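You operate a simulated robot arm through the tools that you are given. There is no shell and no other tool. Be economical: measure what you need, move in short steps, check, and stop when the job is done.

You are at the controls of a simulated two-armed robot. One attempt, no reset.

JOB
Take the cap off the red-cap jar and lay it down on the machine end of the tool bench. Turn the orange speed dial to 5. Fetch the steel plate and set it on the free end of the feed bench. Take the small steel ring and leave it on top of the green can. Put the green clamp on the second shelf from the bottom of the grey rack. Do these in any order.

It is judged by the outcome, as a careful person would: the job done as asked, and still so three seconds after it is handed in. It fails if anything else is knocked over, pushed out of place, dropped, spilled or broken. Lids that push on must go on centred and level and be pressed home; caps that screw on are set level and turned clockwise until they are tight.

ROBOT AND FRAMES
Two 7-joint arms with fingered hands on one trunk, on a base that drives. Base frame: it is fixed to the floor where the robot stands at the start and does not move with it; the origin is under the middle of the robot, x ahead of it, y to its left, z up. Units: m, rad, N and s.
The left shoulder is at the start at [0.07, 0.172, 1.252], the right one opposite. With the tool pointing down near the work surface each hand reaches from about 0.1 to 0.96 m from the robot's upright axis, wherever it stands, measured 20 degrees to its own side. Places, roughly: free end of the feed bench (22x40 cm) [5.98, -6.38, 0.86]; green can (9x9x10 cm) [-7.7, -7.6, 1.3]; green clamp (10x4x2 cm) [-7.7, -7.5, 1.2]; orange speed dial [-0.4, -4.3, 0.6]; red-cap jar [1, 0, 1]; second shelf of the grey rack [-7.7, -7.7, 0.5]; small steel ring (6x6x2 cm) [-5.5, -9.2, 0.7]; steel plate (10x8x2 cm) [3.7, -3.3, 0.4]. Payload 5 kg a hand.
The TCP of each hand is the grasp point between the finger pads, 0.043 m short of the fingertips. In the tool frame z runs along the fingers and y along their closing line. The gripper opens to 0.144 m. The gripper's body begins 0.05 m behind the TCP. The gripper is a hand of 5 fingers: y runs from the thumb to the fingers, the wrist lies at [-0.021, -0.124, -0.221] in the tool frame, and closing takes about 1.5 s.
Orientation is that of the tool frame in the base frame, as [roll, pitch, yaw] about the fixed x, y, z axes, in that order (R = Rz(yaw) Ry(pitch) Rx(roll)). With the fingers straight down and the wrist toward the robot, the tool's x, y and z point along [0, 1, 0], [1, 0, 0] and [0, 0, -1] of the base frame.

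CONTROLS
- The arms move only by the tool play_rows. It takes "left_moves", "right_moves" or both (then of equal length, played together; a hand with none holds still); each is a list of rows, each an object of numbers (a shift or turn left out is 0, a gripper value left out holds the last): "x", "y", "z": the shift along the base's x, y, z in units of 30 mm (1.0 is 30 mm); "wx", "wy", "wz": the turn, a rotation vector about the base's x, y, z in units of 5 degrees (1.0 is 5 degrees); "hand": the gripper command, from -1 (shut) to 1 (fully open), values between in proportion. In form: [{"x": .., "y": .., "z": .., "wx": .., "wy": .., "wz": .., "hand": ..}, ...]. A call has 1 to 20 rows; each row shifts and turns the commanded pose from where the row before left it. A call with a number of a shift or a turn outside -1 to 1 is refused whole. A row lasts 0.2 s, in which the tool goes at most 0.05 m and 0.15 rad; a call with a longer step from one row to the next is refused whole, and so is a gripper value outside its range. A pose out of reach is approached as far as the arm can. The call stops where the force on the tool passes 40 N (or 10 N more than at its start, if that is more) or the arm is blocked; 0.2 s more then pass. The fingers move at their own pace (about 0.045 m/s each) and stop on an object; they squeeze with about 27 N. The grip force told is the motor's: it shows also when the fingers shut on nothing. Time passes only in rows, and 0.2 s behind the last, so rows that do not move let the fingers close. The reply holds the time, the measured pose of the TCP, the force on the tool along the base axes, the opening and the grip force, in the units named above and with some noise, with the torque about the TCP (base axes, N m) and any sound that the robot's microphone picked up.
- Cameras (640 x 400 px; columns grow to the right, rows downward): "scene" is now at [0.138, 0.016, 1.4897]; the picture's right is [0.18, -0.98, -0.00], its down [-0.54, -0.10, -0.84] and it looks along [0.82, 0.15, -0.55] (base axes); focal length 289 px, centre (320, 200). "left" rides on the left gripper at [-0.086, -0.108, -0.168] in its tool frame; the picture's right is [-0.80, -0.28, 0.53], its down [0.54, -0.73, 0.42] and it looks along [0.27, 0.63, 0.73] (tool axes); focal length 275 px, centre (320, 200). "right" rides on the right gripper at [0.086, -0.108, -0.168] in its tool frame; the picture's right is [-0.80, 0.28, -0.53], its down [-0.54, -0.73, 0.42] and it looks along [-0.27, 0.63, 0.73] (tool axes); focal length 275 px, centre (320, 200). There is no depth. A picture from a camera that has moved, and an enlarged one, comes with that camera's place and axes in the base frame and with its lens.
- capture(camera): a new picture of that camera. It takes no simulated time.
- slide_trunk(by): slides the trunk up (or, below 0, down) by that many m; the arms and the scene camera ride with it, the base frame stays. It gives what a move gives, with no picture.
- roll_base(legs): drives the robot by 1 to 6 legs, each [ahead, left, turn to the left] in m, m and rad, along the robot's own axes; the way and the turn of a leg run together, so that a leg with both is an arc; at most 1.5 m and 3.142 rad a leg. The arms and the cameras ride along, it lands a little off, and it stops where it bumps. It gives what a move gives.
- hand_shape(shape, hand): the hand has 5 fingers and takes this shape, open, in about a second: jaw (thumb against the fingers, like two jaws); tri (thumb and two fingers); tip (a fingertip pinch); poke (one finger out to press); point (the index stretched); flat (the hand flat); cup (the hand cupped); fist (a fist). The gripper value then closes the fingers along that shape, each until it touches; the sizes above hold for jaw. It gives what a move gives, with no picture.
- aim_head(pan, tilt): turns the head with the scene camera to pan (to the left, within 1.501 rad either way) and tilt (down, from -0.506 to 1.204), counted from straight ahead of the robot. It gives what a move gives.
- inspect(camera, box): a new picture of the part [left, top, right, bottom] of that camera's present view, enlarged. It takes no simulated time.
- close_job(): hands the job in; it is judged then, once.

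Go step by step. Nothing tells you exact positions but the pictures and the camera data: compare them with the known pose of the tool, close in by small moves and look again before you grip or let go. The budget is 165 turns and 130 pictures, counting those below and the enlarged ones. Unless the task says otherwise, let go and move clear before handing in.

The tools are called after ">>>" as name(argument=value, ...) on one line, values as JSON. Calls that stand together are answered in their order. play_rows: Moves the arms, as the interface text tells. Its arguments: {"type":"object","properties":{"left_moves":{"type":"array"},"right_moves":{"type":"array"}},"required":[]} The other tools are called the same way: slide_trunk (by) slides the trunk up or down; hand_shape (shape, hand) gives the hand a shape; roll_base (legs) drives the base; aim_head (pan, tilt) turns the head that bears the scene camera; capture (camera) takes a picture; inspect (camera, box) takes an enlarged picture of a part of a camera's view; close_job () hands the job in.

At the start:

```text
time_s: 0.0
left_tcp_pos: [0.7353, 0.3905, 1.1882]
left_ee_rot: [-3.14, 0.001, 1.57]
left_force: [0.2, -0.3, -0.3]
left_ft_torque: [0.02, 0.03, -0.02]
left_width: 0.1437
left_gripper_force: 0.0
left_shape: jaw
right_tcp_pos: [0.75, -0.3169, 1.1963]
right_ee_rot: [-3.141, -0.001, 1.57]
right_force: [1.1, -0.4, -0.9]
right_ft_torque: [-0.02, -0.02, -0.02]
right_width: 0.1433
right_gripper_force: 0.1
right_shape: jaw
trunk travel left (down, up): [-0.35, 0.59]
robot x, y, heading: [-0.0038, -0.0039, 0.001]
head pan, tilt: [0.176, 0.581]
```

scene: 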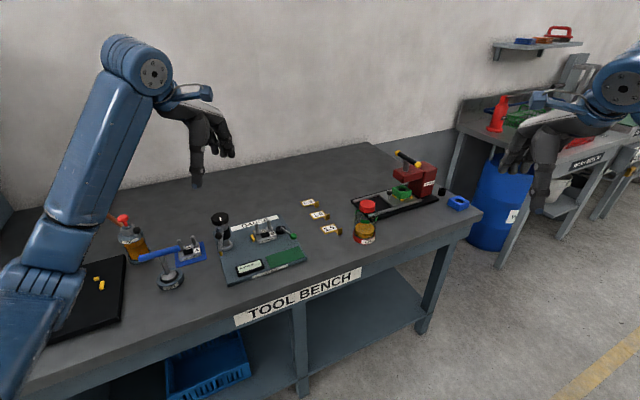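
right: 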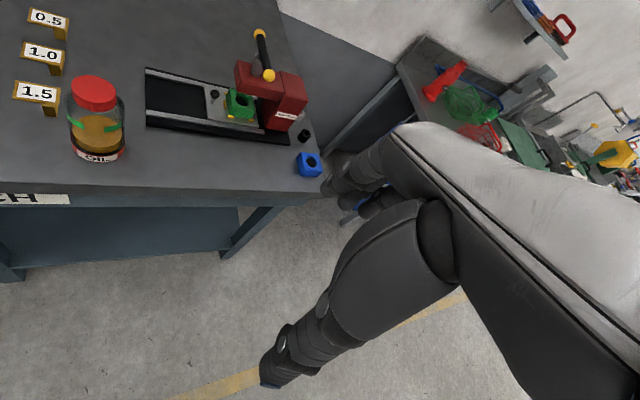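
left: 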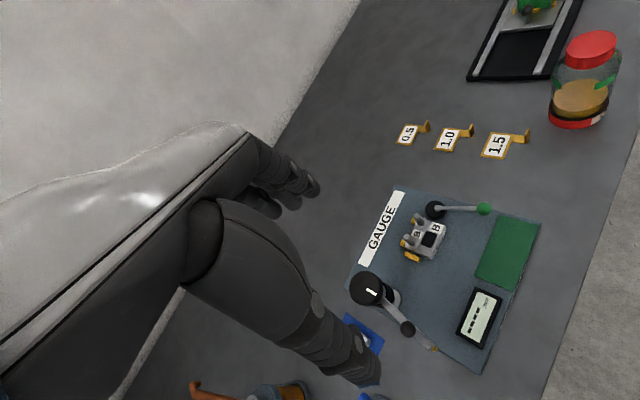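

The red-cap jar stands near [0.92, 0.01] with its cap top at about z 0.96, and the red machine is at the right end of the bench. I'll look at both closely first.

>>> inspect(camera="scene", box=[300, 140, 500, 265])

>>> inspect(camera="right", box=[0, 20, 340, 220])

```text
3.20 times, centred on (400, 202) of scene
camera zoom: at [0.138, 0.016, 1.4897], right [0.18, -0.98, 0.0], down [-0.54, -0.1, -0.84], along [0.82, 0.15, -0.55], focal length 926 px, centre (64, 192)
```

zoom: 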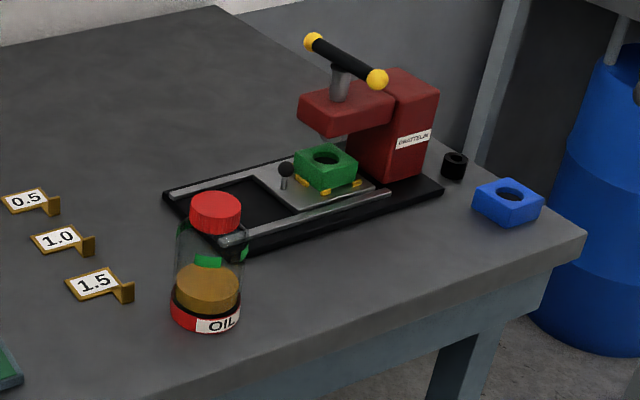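

```text
1.88 times, centred on (170, 120) of right
camera zoom: at [0.6415, -0.2327, 1.3636], right [0.28, -0.8, 0.53], down [-0.73, -0.54, -0.42], along [0.63, -0.27, -0.73], focal length 518 px, centre (602, 351)
```

zoom: 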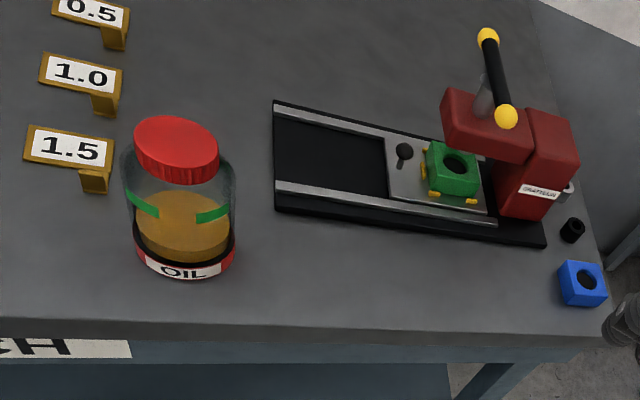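

The bench runs about 40° oblique to me and the jar is 13 cm in from its edge. I'll turn left to face the bench and slide right so the jar is in front of me.

>>> roll_base(legs=[[0, 0, 0.69], [0, -0.55, 0]])

>>> aim_head(pan=0.0, tilt=0.75)

>>> capture(camera="scene")

```text
time_s: 5.0
left_tcp_pos: [0.6632, 0.3496, 1.1888]
left_ee_rot: [3.141, -0.001, 2.259]
left_force: [0.2, -0.9, -0.4]
left_ft_torque: [0.0, 0.02, 0.01]
left_width: 0.1439
left_gripper_force: 0.1
left_shape: jaw
right_tcp_pos: [1.1261, -0.1889, 1.1954]
right_ee_rot: [-3.142, 0.0, 2.259]
right_force: [0.0, 0.6, 0.0]
right_ft_torque: [-0.01, 0.0, 0.0]
right_width: 0.1437
right_gripper_force: 0.0
right_shape: jaw
trunk travel left (down, up): [-0.35, 0.59]
robot x, y, heading: [0.3406, -0.4188, 0.69]
head pan, tilt: [0.176, 0.581]
```

```text
time_s: 5.7
left_tcp_pos: [0.663, 0.3506, 1.1881]
left_ee_rot: [3.14, -0.001, 2.257]
left_force: [-0.3, -0.2, -0.2]
left_ft_torque: [0.0, 0.02, 0.0]
left_width: 0.1436
left_gripper_force: 0.1
left_shape: jaw
right_tcp_pos: [1.1245, -0.1896, 1.1961]
right_ee_rot: [-3.141, -0.001, 2.257]
right_force: [-0.7, -0.6, -0.3]
right_ft_torque: [0.01, -0.02, -0.02]
right_width: 0.1438
right_gripper_force: 0.0
right_shape: jaw
trunk travel left (down, up): [-0.35, 0.59]
robot x, y, heading: [0.3414, -0.4181, 0.686]
head pan, tilt: [0.0, 0.75]
```

```text
124 pictures are left
camera scene: at [0.4462, -0.3349, 1.4752], right [0.63, -0.77, 0.0], down [-0.53, -0.43, -0.73], along [0.56, 0.46, -0.68], focal length 289 px, centre (320, 200)
```

scene: 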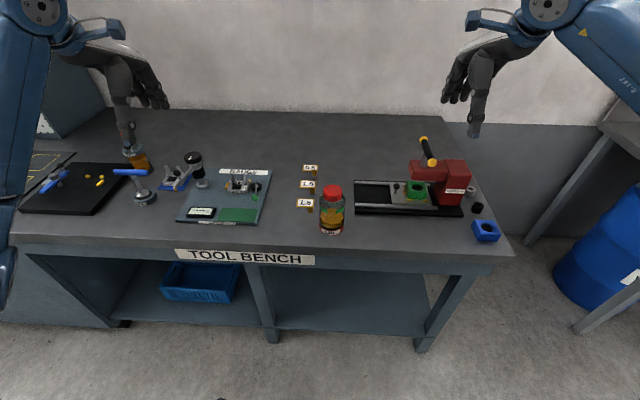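

I'm facing the bench squarely with the jar about 0.72 m ahead. I'll turn the left hand horizontal above the bench, ready to hold the jar body from the front left.

>>> play_rows(left_moves=[{"x": 0.165, "y": -0.6, "wx": -0.774, "wy": -0.633, "hand": 1}, {"x": 0.165, "y": -0.6, "wx": -0.774, "wy": -0.633}, {"x": 0.165, "y": -0.6, "wx": -0.774, "wy": -0.633}, {"x": 0.165, "y": -0.6, "wx": -0.774, "wy": -0.633}, {"x": 0.165, "y": -0.6, "wx": -0.774, "wy": -0.633}, {"x": 0.165, "y": -0.6, "wx": -0.774, "wy": -0.633}, {"x": 0.165, "y": -0.6, "wx": -0.774, "wy": -0.633}, {"x": 0.165, "y": -0.6, "wx": -0.774, "wy": -0.633}, {"x": 0.165, "y": -0.6, "wx": -0.774, "wy": -0.633}, {"x": 0.165, "y": -0.6, "wx": -0.774, "wy": -0.633}, {"x": 0.165, "y": -0.6, "wx": -0.774, "wy": -0.633}, {"x": 0.165, "y": -0.6, "wx": -0.774, "wy": -0.633}, {"x": 0.165, "y": -0.6, "wx": -0.774, "wy": -0.633}, {"x": 0.165, "y": -0.6, "wx": -0.774, "wy": -0.633}, {"x": 0.165, "y": -0.6, "wx": -0.774, "wy": -0.633}, {"x": 0.165, "y": -0.6, "wx": -0.774, "wy": -0.633}, {"x": 0.165, "y": -0.6, "wx": -0.774, "wy": -0.633}, {"x": 0.165, "y": -0.6, "wx": -0.774, "wy": -0.633}])

>>> play_rows(left_moves=[{"wz": 1}, {"wz": 1}, {"wz": 1}, {"wz": 1}, {"wz": 1}, {"wz": 1}, {"wz": 1}, {"wz": 1}, {"wz": 1}])

>>> capture(camera="scene")

>>> capture(camera="left")

```text
time_s: 9.5
left_tcp_pos: [0.7525, 0.0244, 1.1885]
left_ee_rot: [-0.837, 1.569, -1.721]
left_force: [0.7, -0.8, 0.8]
left_ft_torque: [-0.02, 0.01, 0.02]
left_width: 0.1438
left_gripper_force: 0.1
left_shape: jaw
right_tcp_pos: [1.1259, -0.1896, 1.1957]
right_ee_rot: [3.14, 0.0, 2.259]
right_force: [-0.4, -0.4, -0.5]
right_ft_torque: [0.03, 0.02, -0.02]
right_width: 0.1435
right_gripper_force: 0.1
right_shape: jaw
trunk travel left (down, up): [-0.35, 0.59]
robot x, y, heading: [0.3451, -0.4198, 0.686]
head pan, tilt: [0.0, 0.75]
```

```text
time_s: 11.5
left_tcp_pos: [0.7755, 0.0568, 1.1735]
left_ee_rot: [2.175, 1.489, 2.09]
left_force: [-0.6, -0.8, -0.2]
left_ft_torque: [0.0, -0.01, 0.04]
left_width: 0.1437
left_gripper_force: 0.1
left_shape: jaw
left hand out of reach, approached as far as the arm can: row 5, 6, 7, 8
right_tcp_pos: [1.126, -0.191, 1.1957]
right_ee_rot: [3.141, 0.001, 2.258]
right_force: [0.3, 0.0, -1.2]
right_ft_torque: [0.01, -0.01, 0.01]
right_width: 0.1434
right_gripper_force: 0.1
right_shape: jaw
trunk travel left (down, up): [-0.35, 0.59]
robot x, y, heading: [0.3438, -0.4172, 0.688]
head pan, tilt: [0.0, 0.75]
```

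```text
123 pictures are left
camera scene: at [0.446, -0.3354, 1.4752], right [0.63, -0.77, 0.0], down [-0.53, -0.43, -0.73], along [0.57, 0.46, -0.68], focal length 289 px, centre (320, 200)
```

scene: 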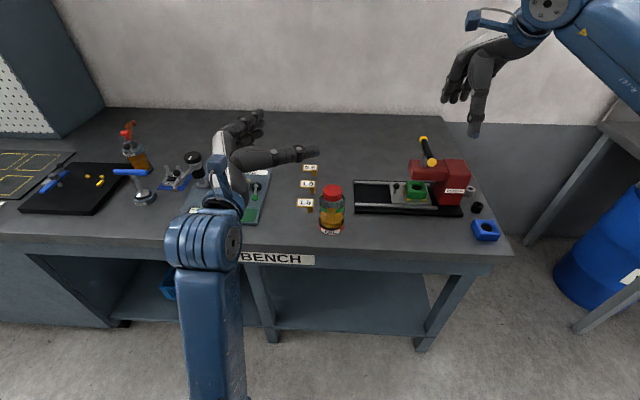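

```text
122 pictures are left
camera left: at [0.6023, -0.0449, 1.259], right [0.54, -0.38, 0.75], down [0.34, -0.72, -0.61], along [0.77, 0.58, -0.26], focal length 275 px, centre (320, 200)
```

left: 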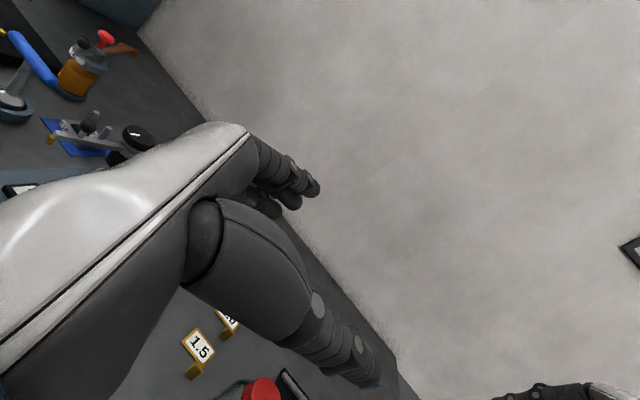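

The left hand is level and pointing ahead and right. I'll lower it beside the jar in a first step and check.

>>> play_rows(left_moves=[{"z": -1}, {"z": -1}, {"z": -1}, {"z": -1}, {"z": -1}, {"z": -1}, {"z": -1}])

>>> capture(camera="scene")

>>> capture(camera="left")

```text
time_s: 12.3
left_tcp_pos: [0.7725, 0.0549, 1.0854]
left_ee_rot: [2.215, 1.432, 2.104]
left_force: [0.7, 0.2, 0.0]
left_ft_torque: [0.0, 0.0, 0.01]
left_width: 0.144
left_gripper_force: 0.1
left_shape: jaw
right_tcp_pos: [1.1253, -0.1897, 1.197]
right_ee_rot: [3.141, 0.0, 2.258]
right_force: [0.8, 0.1, 0.6]
right_ft_torque: [-0.01, -0.04, -0.01]
right_width: 0.1435
right_gripper_force: 0.1
right_shape: jaw
trunk travel left (down, up): [-0.35, 0.59]
robot x, y, heading: [0.3429, -0.418, 0.688]
head pan, tilt: [0.0, 0.75]
stopped in row 3 (left hand): the arm was blocked; the commanded pose is now the measured one
```

```text
121 pictures are left
camera scene: at [0.4459, -0.3348, 1.4753], right [0.63, -0.77, 0.0], down [-0.53, -0.43, -0.73], along [0.57, 0.46, -0.68], focal length 289 px, centre (320, 200)
```

scene: 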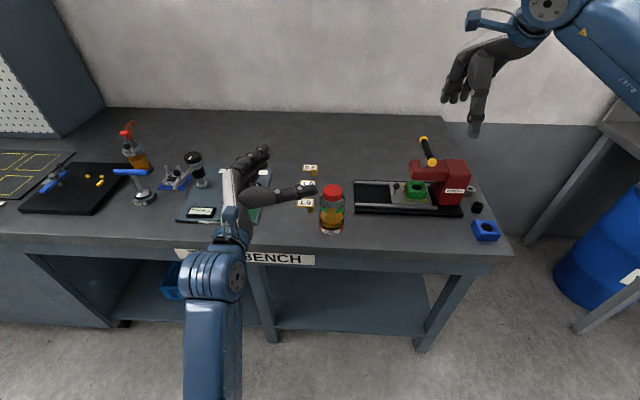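

```text
120 pictures are left
camera left: at [0.5995, -0.0439, 1.171], right [0.55, -0.43, 0.71], down [0.3, -0.7, -0.65], along [0.78, 0.57, -0.26], focal length 275 px, centre (320, 200)
```

left: 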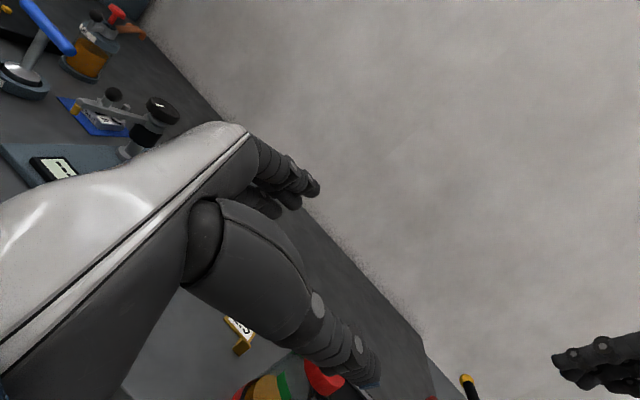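

The left arm seems to be at a joint limit rather than touching anything. I'll raise the right hand clear, then lower the trunk so that the left hand comes down with its arm unchanged.

>>> play_rows(right_moves=[{"z": 1}, {"z": 1}, {"z": 1}, {"z": 1}, {"z": 1}, {"z": 1}], left_moves=[{"x": -0.15, "y": -0.1}, {"x": -0.15, "y": -0.2}, {"x": -0.15, "y": -0.2}, {"x": -0.15, "y": -0.2}, {"x": -0.15, "y": -0.2}, {"x": -0.15, "y": -0.2}])

>>> slide_trunk(by=-0.17)

>>> capture(camera="scene")

>>> capture(camera="left")

```text
time_s: 13.7
left_tcp_pos: [0.739, 0.0316, 1.0759]
left_ee_rot: [2.195, 1.323, 2.064]
left_force: [-0.8, -0.5, -0.4]
left_ft_torque: [0.0, 0.02, -0.03]
left_width: 0.1437
left_gripper_force: 0.0
left_shape: jaw
right_tcp_pos: [1.122, -0.1866, 1.3787]
right_ee_rot: [3.142, 0.002, 2.259]
right_force: [-0.1, 0.3, 0.0]
right_ft_torque: [0.01, -0.07, 0.01]
right_width: 0.1434
right_gripper_force: 0.0
right_shape: jaw
trunk travel left (down, up): [-0.35, 0.59]
robot x, y, heading: [0.343, -0.4206, 0.688]
head pan, tilt: [0.0, 0.75]
```

```text
time_s: 15.6
left_tcp_pos: [0.7407, 0.0289, 0.9018]
left_ee_rot: [2.241, 1.323, 2.107]
left_force: [0.2, 0.0, -0.5]
left_ft_torque: [0.0, 0.02, 0.01]
left_width: 0.144
left_gripper_force: 0.1
left_shape: jaw
right_tcp_pos: [1.1235, -0.1885, 1.2078]
right_ee_rot: [3.141, 0.002, 2.258]
right_force: [-0.3, 0.0, -0.5]
right_ft_torque: [0.02, -0.04, 0.02]
right_width: 0.1438
right_gripper_force: 0.0
right_shape: jaw
trunk travel left (down, up): [-0.18, 0.76]
robot x, y, heading: [0.3442, -0.4172, 0.686]
head pan, tilt: [0.0, 0.75]
```

```text
119 pictures are left
camera scene: at [0.4458, -0.335, 1.3053], right [0.63, -0.77, 0.0], down [-0.53, -0.43, -0.73], along [0.57, 0.46, -0.68], focal length 289 px, centre (320, 200)
```

scene: 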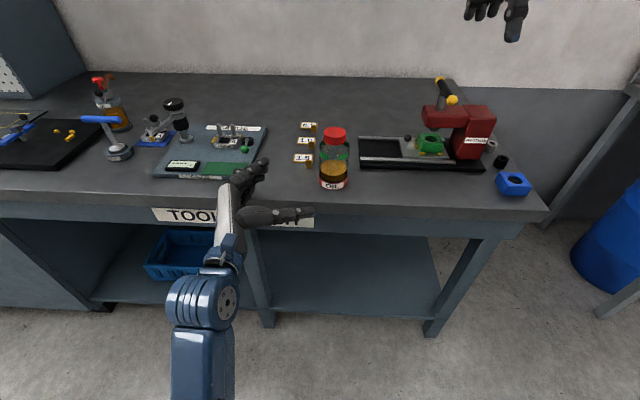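

```text
118 pictures are left
camera left: at [0.57, -0.0753, 0.989], right [0.58, -0.51, 0.64], down [0.24, -0.64, -0.73], along [0.78, 0.58, -0.25], focal length 275 px, centre (320, 200)
```

left: 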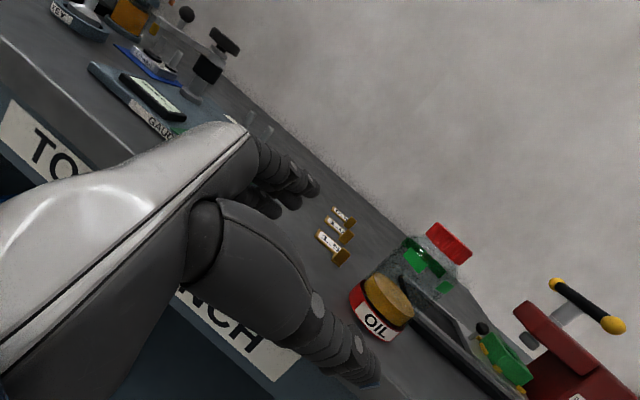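

The jar axis is near [0.918, 0.005] and the left hand has tilted about 14°. I'll level it while advancing half way.

>>> play_rows(left_moves=[{"x": 0.5, "y": -0.06, "wx": -0.48, "wy": -0.29}, {"x": 0.5, "y": -0.06, "wx": -0.48, "wy": -0.29}, {"x": 0.5, "y": -0.06, "wx": -0.48, "wy": -0.29}, {"x": 0.5, "y": -0.06, "wx": -0.48, "wy": -0.29}, {"x": 0.5, "y": -0.06, "wx": -0.48, "wy": -0.29}])

>>> capture(camera="left")

>>> inspect(camera="scene", box=[200, 100, 440, 250])

```text
time_s: 16.0
left_tcp_pos: [0.7493, 0.0271, 0.8893]
left_ee_rot: [2.284, 1.315, 2.138]
left_force: [-1.3, 0.3, 4.6]
left_ft_torque: [0.37, 0.11, 0.07]
left_width: 0.1439
left_gripper_force: 0.0
left_shape: jaw
right_tcp_pos: [1.1233, -0.1883, 1.2073]
right_ee_rot: [3.14, 0.0, 2.259]
right_force: [-1.1, -0.3, 0.4]
right_ft_torque: [0.0, -0.06, 0.02]
right_width: 0.1439
right_gripper_force: 0.0
right_shape: jaw
trunk travel left (down, up): [-0.18, 0.76]
robot x, y, heading: [0.3443, -0.4202, 0.688]
head pan, tilt: [0.0, 0.75]
stopped in row 2 (left hand): the arm was blocked; the commanded pose is now the measured one
```

```text
117 pictures are left
camera left: at [0.5789, -0.0754, 0.9795], right [0.59, -0.51, 0.63], down [0.23, -0.64, -0.73], along [0.78, 0.57, -0.26], focal length 275 px, centre (320, 200)
```

left: 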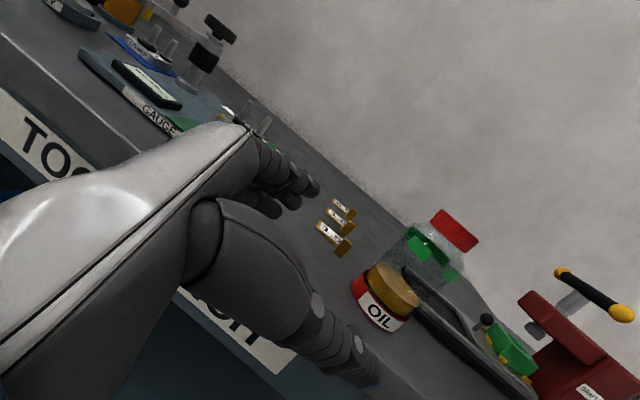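

```text
2.67 times, centred on (320, 175) of scene
camera zoom: at [0.4455, -0.3353, 1.3054], right [0.63, -0.77, 0.0], down [-0.53, -0.43, -0.73], along [0.57, 0.46, -0.68], focal length 772 px, centre (320, 267)
```

zoom: 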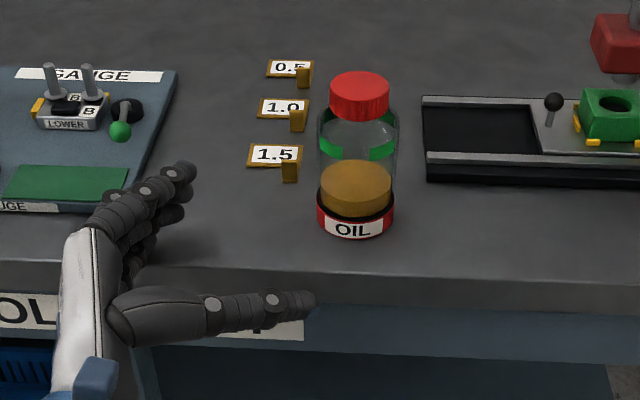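

The lower fingers seem to have touched the bench. I'll rise 2 cm, level the hand and try again.

>>> play_rows(left_moves=[{"z": 0.7}, {"wx": -0.6, "wy": -0.36, "z": 0.1, "x": 0.4}, {"wx": -0.6, "wy": -0.36, "x": 0.4}, {"wx": -0.6, "wy": -0.36, "x": 0.4}, {"wx": -0.6, "wy": -0.36, "x": 0.4}])

>>> inspect(camera="scene", box=[200, 100, 440, 250])

```text
time_s: 17.0
left_tcp_pos: [0.7604, 0.0334, 0.8887]
left_ee_rot: [2.362, 1.328, 2.197]
left_force: [-13.9, -9.7, 23.6]
left_ft_torque: [1.38, 1.31, 1.23]
left_width: 0.1438
left_gripper_force: 0.0
left_shape: jaw
right_tcp_pos: [1.1225, -0.1879, 1.2084]
right_ee_rot: [3.14, -0.001, 2.261]
right_force: [0.9, 1.0, -0.9]
right_ft_torque: [-0.06, 0.11, 0.04]
right_width: 0.1438
right_gripper_force: 0.0
right_shape: jaw
trunk travel left (down, up): [-0.18, 0.76]
robot x, y, heading: [0.3431, -0.419, 0.697]
head pan, tilt: [0.0, 0.75]
stopped in row 4 (left hand): the force on the tool passed its limit (the readings are from after the stop); the commanded pose is now the measured one
```

```text
2.67 times, centred on (320, 175) of scene
camera zoom: at [0.4446, -0.3362, 1.3055], right [0.64, -0.77, 0.0], down [-0.53, -0.43, -0.73], along [0.56, 0.47, -0.68], focal length 772 px, centre (320, 267)
```

zoom: 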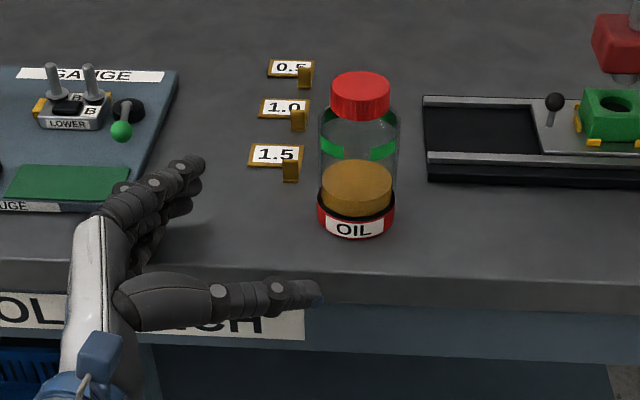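

The hand is pressing on the bench edge and the arm is cramped. I'll lift the trunk to clear, back the base off, and see if the arm levels.

>>> slide_trunk(by=0.12)

>>> roll_base(legs=[[-0.14, 0.05, 0]])

>>> play_rows(left_moves=[{"wx": -0.5, "wy": -0.3, "x": 0.6, "y": 0.3}, {"wx": -0.5, "wy": -0.3, "x": 0.6, "y": 0.3}, {"wx": -0.5, "wy": -0.3, "x": 0.6, "y": 0.3}, {"wx": -0.5, "wy": -0.3, "x": 0.6, "y": 0.3}])

>>> capture(camera="scene")

```text
time_s: 18.5
left_tcp_pos: [0.763, 0.0347, 1.0044]
left_ee_rot: [2.404, 1.33, 2.235]
left_force: [0.7, 0.6, 0.2]
left_ft_torque: [-0.01, -0.01, 0.02]
left_width: 0.1439
left_gripper_force: 0.1
left_shape: jaw
right_tcp_pos: [1.1236, -0.188, 1.3266]
right_ee_rot: [3.141, 0.002, 2.26]
right_force: [0.1, 0.0, 0.4]
right_ft_torque: [-0.01, 0.02, 0.02]
right_width: 0.1436
right_gripper_force: 0.1
right_shape: jaw
trunk travel left (down, up): [-0.3, 0.64]
robot x, y, heading: [0.3439, -0.4215, 0.688]
head pan, tilt: [0.0, 0.75]
```

```text
time_s: 19.9
left_tcp_pos: [0.6233, -0.018, 1.0036]
left_ee_rot: [2.4, 1.331, 2.231]
left_force: [-1.1, -0.3, -0.3]
left_ft_torque: [0.02, 0.0, -0.01]
left_width: 0.1441
left_gripper_force: 0.2
left_shape: jaw
right_tcp_pos: [0.9843, -0.2396, 1.3264]
right_ee_rot: [-3.141, -0.001, 2.258]
right_force: [0.1, -0.7, -0.4]
right_ft_torque: [0.01, -0.04, 0.01]
right_width: 0.1437
right_gripper_force: 0.1
right_shape: jaw
trunk travel left (down, up): [-0.3, 0.64]
robot x, y, heading: [0.2012, -0.4715, 0.683]
head pan, tilt: [0.0, 0.75]
```

```text
time_s: 20.9
left_tcp_pos: [0.6731, 0.0372, 0.965]
left_ee_rot: [2.635, 1.37, 2.46]
left_force: [-0.4, 0.6, 0.3]
left_ft_torque: [-0.01, 0.02, -0.03]
left_width: 0.1438
left_gripper_force: 0.0
left_shape: jaw
right_tcp_pos: [0.9852, -0.24, 1.3262]
right_ee_rot: [-3.139, 0.001, 2.257]
right_force: [0.7, -0.3, -0.4]
right_ft_torque: [0.02, 0.0, 0.02]
right_width: 0.1434
right_gripper_force: 0.1
right_shape: jaw
trunk travel left (down, up): [-0.3, 0.64]
robot x, y, heading: [0.2011, -0.4708, 0.689]
head pan, tilt: [0.0, 0.75]
stopped in row 4 (left hand): the arm was blocked; the commanded pose is now the measured one
```

```text
114 pictures are left
camera scene: at [0.3065, -0.3861, 1.4251], right [0.63, -0.77, 0.0], down [-0.53, -0.43, -0.73], along [0.57, 0.46, -0.68], focal length 289 px, centre (320, 200)
```

scene: 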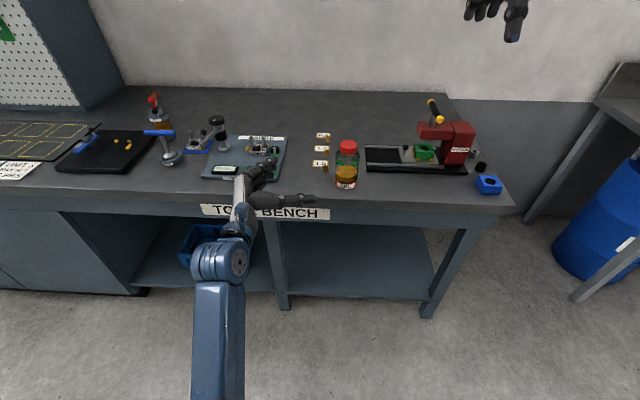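

The arm is at its limit pointing so far forward. I'll shift the base a little left and turn the hand back to the right by 30°, levelling it.

>>> roll_base(legs=[[0.0, 0.12, 0]])

>>> play_rows(left_moves=[{"wz": -0.9, "z": 0.8}, {"wz": -0.9, "z": 0.8, "wx": -0.2, "wy": -0.2}, {"wz": -0.9, "wx": -0.25, "wy": -0.3}, {"wz": -0.9, "wx": -0.25, "wy": -0.3}, {"wz": -0.9, "wx": -0.25, "wy": -0.3}, {"wz": -0.9, "wx": -0.25, "wy": -0.3}, {"wx": -0.25, "wy": -0.3}])

```text
time_s: 22.2
left_tcp_pos: [0.6002, 0.1265, 0.9657]
left_ee_rot: [2.654, 1.371, 2.475]
left_force: [0.4, -0.5, -1.1]
left_ft_torque: [0.03, 0.01, -0.01]
left_width: 0.1438
left_gripper_force: 0.0
left_shape: jaw
right_tcp_pos: [0.9098, -0.1505, 1.327]
right_ee_rot: [-3.141, 0.0, 2.253]
right_force: [-0.5, -0.3, -0.5]
right_ft_torque: [-0.08, -0.01, -0.01]
right_width: 0.1437
right_gripper_force: 0.0
right_shape: jaw
trunk travel left (down, up): [-0.3, 0.64]
robot x, y, heading: [0.1277, -0.3806, 0.683]
head pan, tilt: [0.0, 0.75]
```

```text
time_s: 23.8
left_tcp_pos: [0.6005, 0.127, 1.0137]
left_ee_rot: [1.341, 1.514, 0.693]
left_force: [-0.5, -0.4, -1.0]
left_ft_torque: [-0.02, -0.02, 0.0]
left_width: 0.1439
left_gripper_force: 0.0
left_shape: jaw
right_tcp_pos: [0.9096, -0.1519, 1.3263]
right_ee_rot: [3.141, -0.001, 2.254]
right_force: [-0.2, 0.1, 0.5]
right_ft_torque: [0.06, 0.02, -0.01]
right_width: 0.144
right_gripper_force: 0.1
right_shape: jaw
trunk travel left (down, up): [-0.3, 0.64]
robot x, y, heading: [0.1283, -0.3791, 0.689]
head pan, tilt: [0.0, 0.75]
```

The left hand is level now and within reach. I'll rise, move over the jar with the open hand straddling it, then look before descending.

>>> play_rows(left_moves=[{"z": 0.8}, {"z": 0.6}, {"x": 0.92, "y": -0.34}, {"x": 0.92, "y": -0.34}, {"x": 0.92, "y": -0.34}, {"x": 0.92, "y": -0.34}, {"x": 0.92, "y": -0.34}, {"x": 0.92, "y": -0.34}, {"x": 0.92, "y": -0.34}, {"x": 0.92, "y": -0.34}, {"x": 0.92, "y": -0.34}, {"x": 0.92, "y": -0.34}, {"x": 0.92, "y": -0.34}, {}])

>>> capture(camera="left")

>>> capture(camera="scene")

```text
time_s: 26.8
left_tcp_pos: [0.9019, 0.0179, 1.053]
left_ee_rot: [1.464, 1.513, 0.821]
left_force: [0.0, 0.3, -0.3]
left_ft_torque: [0.05, 0.04, -0.01]
left_width: 0.1441
left_gripper_force: 0.1
left_shape: jaw
right_tcp_pos: [0.9098, -0.1503, 1.3278]
right_ee_rot: [3.141, 0.002, 2.253]
right_force: [-0.4, 0.2, 0.3]
right_ft_torque: [-0.01, -0.04, 0.0]
right_width: 0.1437
right_gripper_force: 0.0
right_shape: jaw
trunk travel left (down, up): [-0.3, 0.64]
robot x, y, heading: [0.13, -0.3782, 0.684]
head pan, tilt: [0.0, 0.75]
```

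```text
113 pictures are left
camera left: at [0.6992, 0.0277, 1.1306], right [0.22, -0.58, 0.78], down [-0.08, -0.81, -0.58], along [0.97, 0.07, -0.23], focal length 275 px, centre (320, 200)
```

left: 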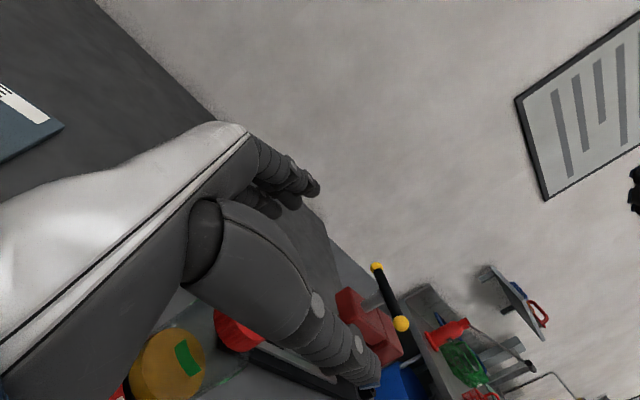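

```text
112 pictures are left
camera scene: at [0.2306, -0.2942, 1.4252], right [0.63, -0.78, 0.0], down [-0.53, -0.43, -0.73], along [0.57, 0.46, -0.68], focal length 289 px, centre (320, 200)
```

scene: 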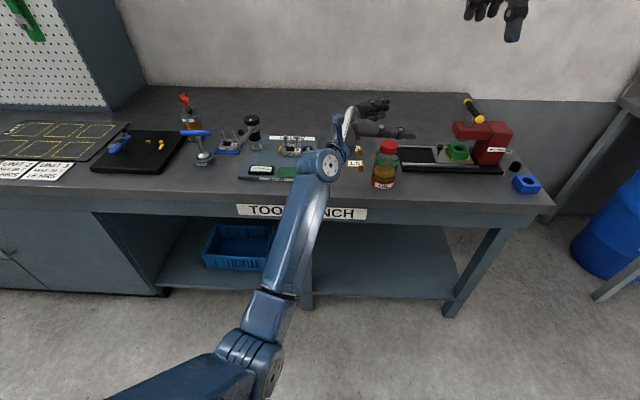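

The open hand straddles the jar with about 2–3 cm on each side. I'll lower it in steps.

>>> play_rows(left_moves=[{"z": -0.8}, {"z": -0.8}, {"z": -0.8}, {"z": -0.8}, {"z": -0.8}, {"z": -0.6}, {}])

>>> inspect(camera="scene", box=[280, 80, 460, 192])

>>> capture(camera="left")

```text
time_s: 28.4
left_tcp_pos: [0.9046, 0.0158, 0.9337]
left_ee_rot: [1.203, 1.49, 0.558]
left_force: [-5.9, -0.9, 23.9]
left_ft_torque: [1.66, 0.41, 0.47]
left_width: 0.1439
left_gripper_force: 0.0
left_shape: jaw
right_tcp_pos: [0.9086, -0.15, 1.326]
right_ee_rot: [-3.141, 0.0, 2.254]
right_force: [0.5, 0.1, -0.9]
right_ft_torque: [-0.04, 0.09, 0.02]
right_width: 0.1436
right_gripper_force: 0.0
right_shape: jaw
trunk travel left (down, up): [-0.3, 0.64]
robot x, y, heading: [0.1291, -0.3786, 0.684]
head pan, tilt: [0.0, 0.75]
stopped in row 7 (left hand): the force on the tool passed its limit (the readings are from after the stop); the commanded pose is now the measured one
```

```text
3.56 times, centred on (370, 136) of scene
camera zoom: at [0.2304, -0.2952, 1.4251], right [0.63, -0.78, 0.0], down [-0.53, -0.43, -0.73], along [0.57, 0.46, -0.68], focal length 1029 px, centre (142, 428)
```

zoom: 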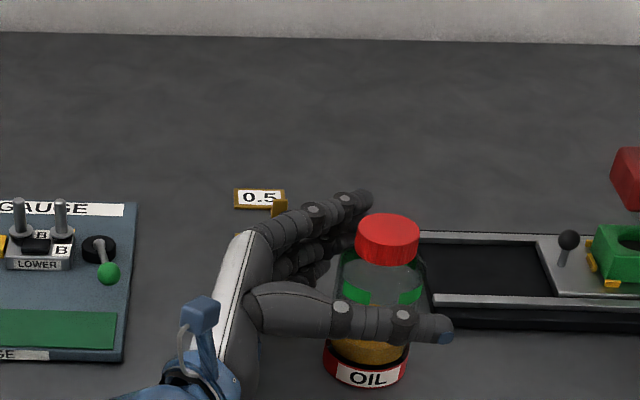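

```text
110 pictures are left
camera left: at [0.6998, 0.0256, 1.0062], right [0.2, -0.58, 0.79], down [-0.06, -0.81, -0.58], along [0.98, 0.07, -0.2], focal length 275 px, centre (320, 200)
```

left: 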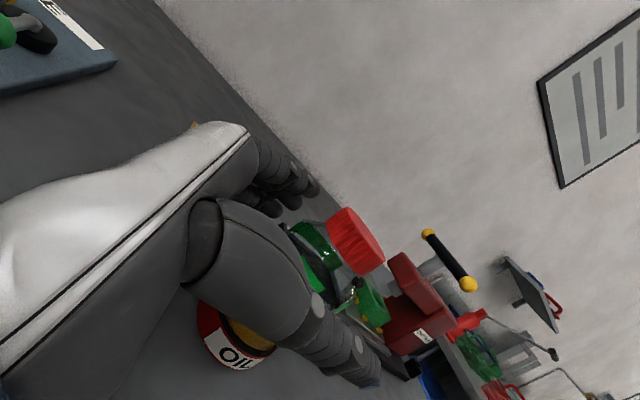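

The hand is resting on the small 1.0 and 1.5 blocks beside the jar. I'll lift off now and check them.

>>> play_rows(left_moves=[{"z": 0.5}, {"z": 0.8}, {"z": 0.9}, {"z": 0.9}, {"z": 0.9}])

>>> inspect(camera="scene", box=[280, 80, 460, 192])

```text
time_s: 29.8
left_tcp_pos: [0.8971, 0.0386, 1.0294]
left_ee_rot: [1.829, 1.492, 1.204]
left_force: [0.8, 0.4, -0.7]
left_ft_torque: [0.0, -0.04, -0.01]
left_width: 0.1438
left_gripper_force: 0.1
left_shape: jaw
right_tcp_pos: [0.9095, -0.1508, 1.3261]
right_ee_rot: [3.141, -0.001, 2.256]
right_force: [-0.5, 0.9, -0.1]
right_ft_torque: [-0.01, 0.03, 0.0]
right_width: 0.1438
right_gripper_force: 0.0
right_shape: jaw
trunk travel left (down, up): [-0.3, 0.64]
robot x, y, heading: [0.1261, -0.3802, 0.68]
head pan, tilt: [0.0, 0.75]
stopped in row 5 (left hand): the arm was blocked; the commanded pose is now the measured one
```

```text
3.56 times, centred on (370, 136) of scene
camera zoom: at [0.2313, -0.2945, 1.4251], right [0.63, -0.78, 0.0], down [-0.53, -0.43, -0.73], along [0.57, 0.46, -0.68], focal length 1029 px, centre (142, 428)
```

zoom: 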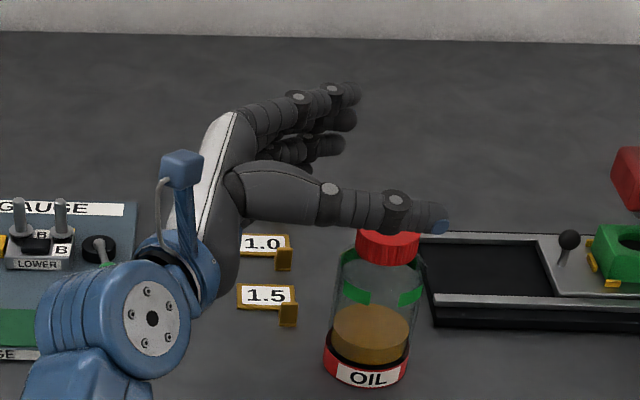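

The 0.5/1.0/1.5 blocks look undisturbed. They bar the left side of the jar, so the hand must come from the front. I'll lift and back off, then stand turned further left so the left arm can point at the jar from the front comfortably.

>>> slide_trunk(by=0.12)

>>> roll_base(legs=[[-0.3, 0, 0], [0, -0.42, 0], [0, 0, 0.57], [0, -0.24, 0]])

>>> aim_head(pan=-0.3, tilt=0.6)

>>> capture(camera="scene")

```text
time_s: 31.3
left_tcp_pos: [0.8975, 0.038, 1.1486]
left_ee_rot: [1.811, 1.494, 1.185]
left_force: [0.2, 0.3, 0.0]
left_ft_torque: [0.01, -0.04, 0.01]
left_width: 0.1438
left_gripper_force: 0.1
left_shape: jaw
right_tcp_pos: [0.9081, -0.1505, 1.4472]
right_ee_rot: [-3.141, 0.0, 2.255]
right_force: [0.1, -0.9, -0.1]
right_ft_torque: [0.0, 0.01, -0.06]
right_width: 0.1437
right_gripper_force: 0.0
right_shape: jaw
trunk travel left (down, up): [-0.42, 0.52]
robot x, y, heading: [0.1274, -0.3793, 0.686]
head pan, tilt: [0.0, 0.75]
```

```text
time_s: 38.5
left_tcp_pos: [0.8126, -0.1987, 1.1489]
left_ee_rot: [1.814, 1.493, 1.769]
left_force: [0.0, -0.3, 0.0]
left_ft_torque: [0.0, 0.01, -0.03]
left_width: 0.144
left_gripper_force: 0.0
left_shape: jaw
right_tcp_pos: [0.924, -0.3478, 1.4461]
right_ee_rot: [-3.141, 0.001, 2.836]
right_force: [-0.2, -0.6, 0.3]
right_ft_torque: [-0.01, 0.01, 0.0]
right_width: 0.1437
right_gripper_force: 0.1
right_shape: jaw
trunk travel left (down, up): [-0.42, 0.52]
robot x, y, heading: [0.3955, -0.9712, 1.267]
head pan, tilt: [0.0, 0.75]
```

```text
time_s: 39.3
left_tcp_pos: [0.8125, -0.1974, 1.1491]
left_ee_rot: [1.838, 1.493, 1.793]
left_force: [-0.3, 0.2, -0.2]
left_ft_torque: [0.02, 0.0, 0.01]
left_width: 0.1442
left_gripper_force: 0.0
left_shape: jaw
right_tcp_pos: [0.9257, -0.3497, 1.4469]
right_ee_rot: [-3.141, 0.0, 2.837]
right_force: [0.0, 0.2, 0.3]
right_ft_torque: [0.01, 0.04, -0.01]
right_width: 0.1438
right_gripper_force: 0.1
right_shape: jaw
trunk travel left (down, up): [-0.42, 0.52]
robot x, y, heading: [0.396, -0.9684, 1.261]
head pan, tilt: [-0.3, 0.6]
```

```text
108 pictures are left
camera scene: at [0.4639, -0.8483, 1.558], right [0.82, -0.57, 0.0], down [-0.32, -0.46, -0.82], along [0.47, 0.68, -0.57], focal length 289 px, centre (320, 200)
```

scene: 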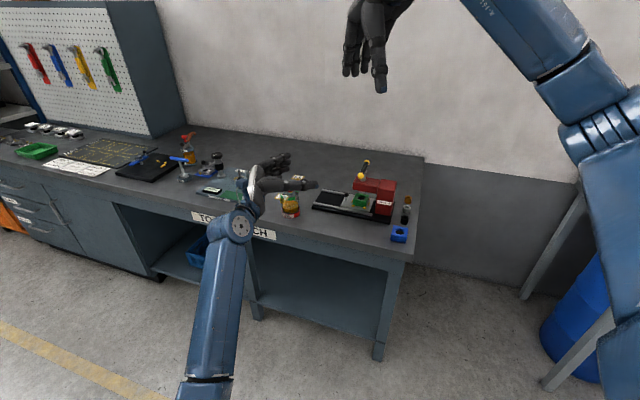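

The hand now points about 48° off the bench line with an easy arm. I'll drive forward, then turn the hand a little more, level it and retreat to a pre-grasp point in front of the jar.

>>> roll_base(legs=[[0.3, 0, 0]])

>>> play_rows(left_moves=[{"wz": 0.5, "wx": -0.22, "wy": -0.05, "x": -0.9, "y": -0.7, "hand": 0.45}, {"wz": 0.5, "wx": -0.22, "wy": -0.05, "x": -0.9, "y": -0.7}, {"wz": 0.5, "wx": -0.22, "wy": -0.05, "x": -0.9, "y": -0.7}, {"wz": 0.5, "wx": -0.22, "wy": -0.05, "x": -0.9, "y": -0.7}, {"x": -0.9, "y": -0.7}, {}])

>>> aim_head(pan=-0.2, tilt=0.75)

>>> capture(camera="scene")

```text
time_s: 41.3
left_tcp_pos: [0.8988, 0.0927, 1.1493]
left_ee_rot: [1.795, 1.492, 1.753]
left_force: [0.9, -0.8, -0.9]
left_ft_torque: [-0.01, 0.0, 0.04]
left_width: 0.1441
left_gripper_force: 0.0
left_shape: jaw
right_tcp_pos: [1.0129, -0.0577, 1.448]
right_ee_rot: [3.14, 0.001, 2.84]
right_force: [0.6, -0.9, -0.2]
right_ft_torque: [0.04, 0.01, 0.01]
right_width: 0.1435
right_gripper_force: 0.0
right_shape: jaw
trunk travel left (down, up): [-0.42, 0.52]
robot x, y, heading: [0.49, -0.6762, 1.266]
head pan, tilt: [-0.3, 0.6]
```

```text
time_s: 42.3
left_tcp_pos: [0.7618, 0.0752, 1.2211]
left_ee_rot: [1.871, 1.339, 2.033]
left_force: [0.7, 0.1, 0.9]
left_ft_torque: [-0.05, 0.02, 0.02]
left_width: 0.1049
left_gripper_force: 0.0
left_shape: jaw
right_tcp_pos: [1.012, -0.0592, 1.4489]
right_ee_rot: [3.138, 0.0, 2.842]
right_force: [0.3, 0.2, 0.2]
right_ft_torque: [0.01, -0.03, -0.03]
right_width: 0.1437
right_gripper_force: 0.0
right_shape: jaw
trunk travel left (down, up): [-0.42, 0.52]
robot x, y, heading: [0.4878, -0.6766, 1.267]
head pan, tilt: [-0.3, 0.6]
stopped in row 4 (left hand): the arm was blocked; the commanded pose is now the measured one
```

```text
time_s: 43.0
left_tcp_pos: [0.7614, 0.0766, 1.2217]
left_ee_rot: [1.877, 1.34, 2.04]
left_force: [0.3, 0.2, 0.3]
left_ft_torque: [0.01, -0.01, -0.02]
left_width: 0.1047
left_gripper_force: 0.0
left_shape: jaw
right_tcp_pos: [1.0129, -0.0577, 1.4466]
right_ee_rot: [-3.141, -0.001, 2.842]
right_force: [-0.9, -0.5, -0.7]
right_ft_torque: [0.01, -0.03, 0.01]
right_width: 0.1437
right_gripper_force: 0.0
right_shape: jaw
trunk travel left (down, up): [-0.42, 0.52]
robot x, y, heading: [0.4861, -0.6831, 1.267]
head pan, tilt: [-0.201, 0.75]
```

```text
107 pictures are left
camera scene: at [0.5431, -0.5589, 1.5452], right [0.88, -0.48, 0.0], down [-0.33, -0.6, -0.73], along [0.35, 0.64, -0.68], focal length 289 px, centre (320, 200)
```

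scene: 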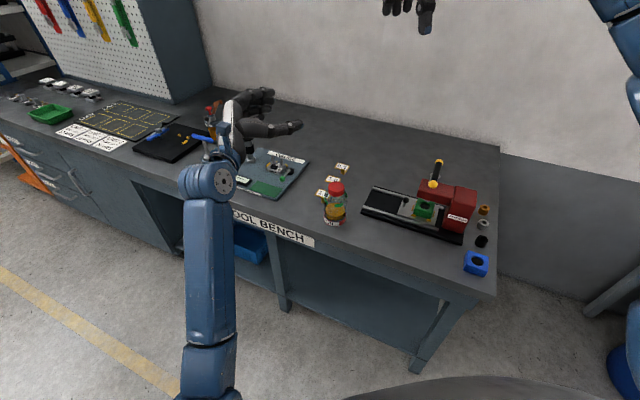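

The arm works better with the jar farther to my right. I'll shift the base left a bit and bring the hand back in front of the jar, levelling it.

>>> roll_base(legs=[[0.06, 0.17, 0]])

>>> play_rows(left_moves=[{"x": 0.65, "y": -0.85}, {"x": 0.65, "y": -0.85}, {"x": 0.65, "y": -0.85}, {"x": 0.65, "y": -0.85, "wx": -0.4, "wy": -0.2}, {"x": 0.65, "y": -0.85, "wx": -0.5, "wy": -0.25}, {"x": 0.65, "y": -0.85, "wx": -0.5, "wy": -0.25}, {"x": 0.65, "y": -0.85, "wx": -0.5, "wy": -0.25}, {"x": 0.65, "y": -0.85, "wx": -0.5, "wy": -0.25}, {}])

>>> capture(camera="scene")

```text
time_s: 44.5
left_tcp_pos: [0.6223, 0.1815, 1.2195]
left_ee_rot: [1.878, 1.339, 2.041]
left_force: [0.8, -0.6, -0.7]
left_ft_torque: [0.0, -0.01, 0.0]
left_width: 0.1049
left_gripper_force: 0.0
left_shape: jaw
right_tcp_pos: [0.8718, 0.0501, 1.4467]
right_ee_rot: [3.14, -0.002, 2.84]
right_force: [0.6, 0.2, 0.1]
right_ft_torque: [0.03, 0.05, 0.0]
right_width: 0.1437
right_gripper_force: 0.0
right_shape: jaw
trunk travel left (down, up): [-0.42, 0.52]
robot x, y, heading: [0.3478, -0.5735, 1.271]
head pan, tilt: [-0.201, 0.75]
```

```text
time_s: 45.3
left_tcp_pos: [0.6277, 0.1599, 1.2518]
left_ee_rot: [1.935, 1.134, 2.161]
left_force: [-0.4, 0.3, 0.1]
left_ft_torque: [0.0, -0.01, -0.01]
left_width: 0.1048
left_gripper_force: 0.1
left_shape: jaw
right_tcp_pos: [0.8701, 0.0502, 1.4473]
right_ee_rot: [-3.141, 0.001, 2.843]
right_force: [-0.5, 0.1, -0.7]
right_ft_torque: [0.01, 0.03, 0.03]
right_width: 0.1439
right_gripper_force: 0.1
right_shape: jaw
trunk travel left (down, up): [-0.42, 0.52]
robot x, y, heading: [0.3481, -0.5719, 1.272]
head pan, tilt: [-0.201, 0.75]
stopped in row 4 (left hand): the arm was blocked; the commanded pose is now the measured one
```

```text
106 pictures are left
camera scene: at [0.4013, -0.4512, 1.5452], right [0.88, -0.48, 0.0], down [-0.33, -0.6, -0.73], along [0.35, 0.64, -0.68], focal length 289 px, centre (320, 200)
```

scene: 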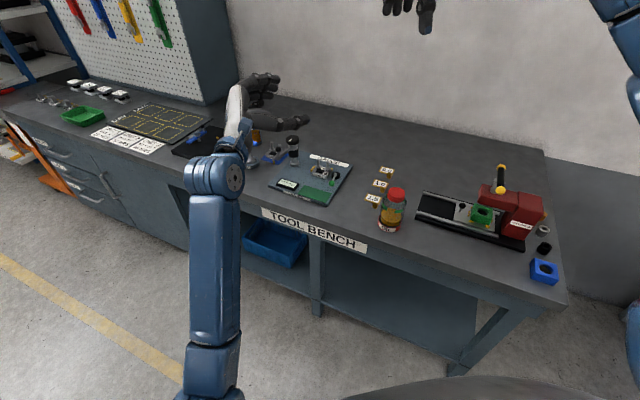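

The wrist is stuck at a limit again; I'll unwind the hand's turn first and see where the arm becomes free.

>>> play_rows(left_moves=[{"wz": -0.9, "wx": -0.4, "wy": -0.2}, {"wz": -0.9, "wx": -0.4, "wy": -0.2}, {"wz": -0.9, "wx": -0.4, "wy": -0.2}, {"wz": -0.9, "wx": -0.4, "wy": -0.2}, {"wz": -0.9, "wx": -0.4, "wy": -0.2}, {"wz": -0.9, "wx": -0.4, "wy": -0.2}, {}])

>>> play_rows(left_moves=[{"x": 0.65, "y": -0.85}, {"x": 0.65, "y": -0.85}, {"x": 0.65, "y": -0.85}, {"x": 0.65, "y": -0.85}, {"x": 0.65, "y": -0.85}, {"x": 0.65, "y": -0.85}, {}])

```text
time_s: 46.9
left_tcp_pos: [0.6289, 0.1578, 1.2519]
left_ee_rot: [1.796, 1.367, 1.553]
left_force: [0.2, 0.1, 0.3]
left_ft_torque: [-0.02, 0.02, 0.03]
left_width: 0.1047
left_gripper_force: 0.1
left_shape: jaw
right_tcp_pos: [0.8725, 0.0512, 1.4475]
right_ee_rot: [3.14, 0.0, 2.841]
right_force: [-0.1, -0.3, 0.8]
right_ft_torque: [0.01, 0.01, 0.0]
right_width: 0.1438
right_gripper_force: 0.0
right_shape: jaw
trunk travel left (down, up): [-0.42, 0.52]
robot x, y, heading: [0.348, -0.573, 1.27]
head pan, tilt: [-0.201, 0.75]
```

```text
time_s: 48.5
left_tcp_pos: [0.7456, 0.0032, 1.2538]
left_ee_rot: [1.795, 1.367, 1.553]
left_force: [1.5, 0.8, -0.3]
left_ft_torque: [0.02, 0.0, 0.01]
left_width: 0.1047
left_gripper_force: 0.0
left_shape: jaw
right_tcp_pos: [0.871, 0.052, 1.4463]
right_ee_rot: [3.142, 0.001, 2.841]
right_force: [-0.1, 0.5, -0.8]
right_ft_torque: [0.0, -0.05, -0.01]
right_width: 0.1437
right_gripper_force: 0.1
right_shape: jaw
trunk travel left (down, up): [-0.42, 0.52]
robot x, y, heading: [0.3461, -0.5757, 1.276]
head pan, tilt: [-0.201, 0.75]
```

The arm is free again here in front of the jar. I'll level the hand and turn it gently left a bit.

>>> play_rows(left_moves=[{"wx": -0.6}, {"wx": -0.6}, {"wx": -0.6}, {"wx": -0.5}, {"wz": 0.7}, {"wz": 0.7}, {"wz": 0.7}, {"wz": 0.7}, {}])

>>> capture(camera="scene")

```text
time_s: 49.9
left_tcp_pos: [0.7088, 0.0503, 1.2347]
left_ee_rot: [2.418, 1.401, 2.356]
left_force: [0.0, 0.5, 0.4]
left_ft_torque: [0.0, 0.0, 0.01]
left_width: 0.1047
left_gripper_force: 0.0
left_shape: jaw
right_tcp_pos: [0.8708, 0.0504, 1.4475]
right_ee_rot: [-3.141, -0.001, 2.84]
right_force: [-0.2, -0.3, -0.4]
right_ft_torque: [-0.03, 0.0, -0.01]
right_width: 0.1438
right_gripper_force: 0.1
right_shape: jaw
trunk travel left (down, up): [-0.42, 0.52]
robot x, y, heading: [0.3469, -0.5719, 1.273]
head pan, tilt: [-0.201, 0.75]
stopped in row 7 (left hand): the arm was blocked; the commanded pose is now the measured one
```

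```text
105 pictures are left
camera scene: at [0.4017, -0.4517, 1.5452], right [0.88, -0.48, 0.0], down [-0.33, -0.6, -0.73], along [0.35, 0.64, -0.68], focal length 289 px, centre (320, 200)
```

scene: 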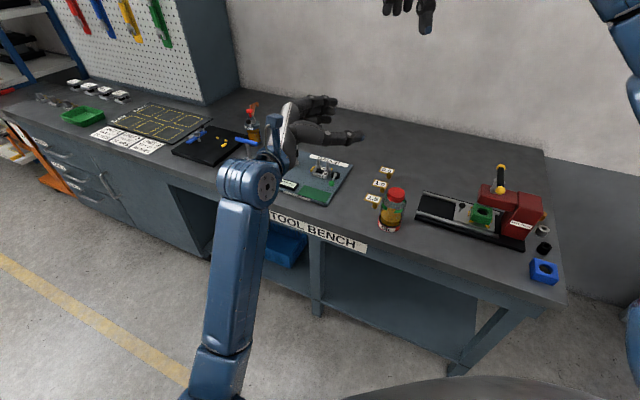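

The limit is in robot frame, so I'll stand further right and face further left; then the same hand direction lies comfortably to my right.

>>> roll_base(legs=[[-0.105, -0.47, 0], [0, 0, 0.38]])

>>> aim_head(pan=-0.2, tilt=0.75)

>>> capture(camera="scene")

```text
time_s: 53.9
left_tcp_pos: [0.8692, -0.0963, 1.2339]
left_ee_rot: [2.416, 1.401, 2.733]
left_force: [0.2, -0.3, 0.1]
left_ft_torque: [0.0, 0.04, 0.0]
left_width: 0.1045
left_gripper_force: 0.0
left_shape: jaw
right_tcp_pos: [1.0214, -0.0356, 1.4472]
right_ee_rot: [-3.141, 0.001, -3.065]
right_force: [0.2, 0.3, 0.0]
right_ft_torque: [-0.02, 0.01, 0.03]
right_width: 0.1435
right_gripper_force: 0.0
right_shape: jaw
trunk travel left (down, up): [-0.42, 0.52]
robot x, y, heading: [0.7602, -0.8057, 1.652]
head pan, tilt: [-0.201, 0.75]
```

```text
time_s: 54.5
left_tcp_pos: [0.8699, -0.097, 1.2331]
left_ee_rot: [2.434, 1.402, 2.749]
left_force: [-0.2, -0.3, 0.9]
left_ft_torque: [0.01, 0.05, -0.02]
left_width: 0.1047
left_gripper_force: 0.0
left_shape: jaw
right_tcp_pos: [1.0205, -0.0363, 1.4472]
right_ee_rot: [-3.141, 0.0, -3.066]
right_force: [0.4, -0.2, 0.1]
right_ft_torque: [-0.02, -0.02, -0.03]
right_width: 0.1439
right_gripper_force: 0.1
right_shape: jaw
trunk travel left (down, up): [-0.42, 0.52]
robot x, y, heading: [0.7615, -0.8131, 1.647]
head pan, tilt: [-0.201, 0.75]
```

```text
104 pictures are left
camera scene: at [0.769, -0.6757, 1.5452], right [0.99, -0.12, 0.0], down [-0.08, -0.68, -0.73], along [0.09, 0.73, -0.68], focal length 289 px, centre (320, 200)
```

scene: 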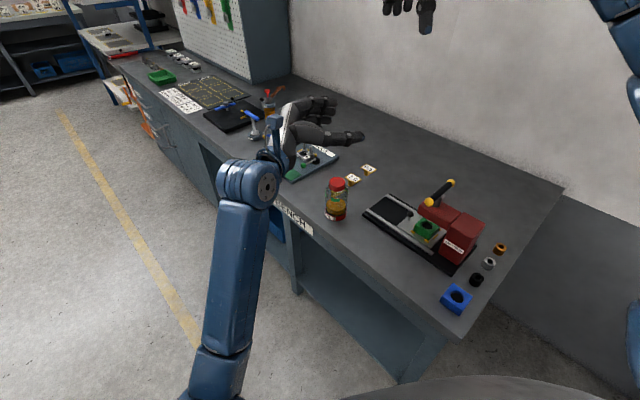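

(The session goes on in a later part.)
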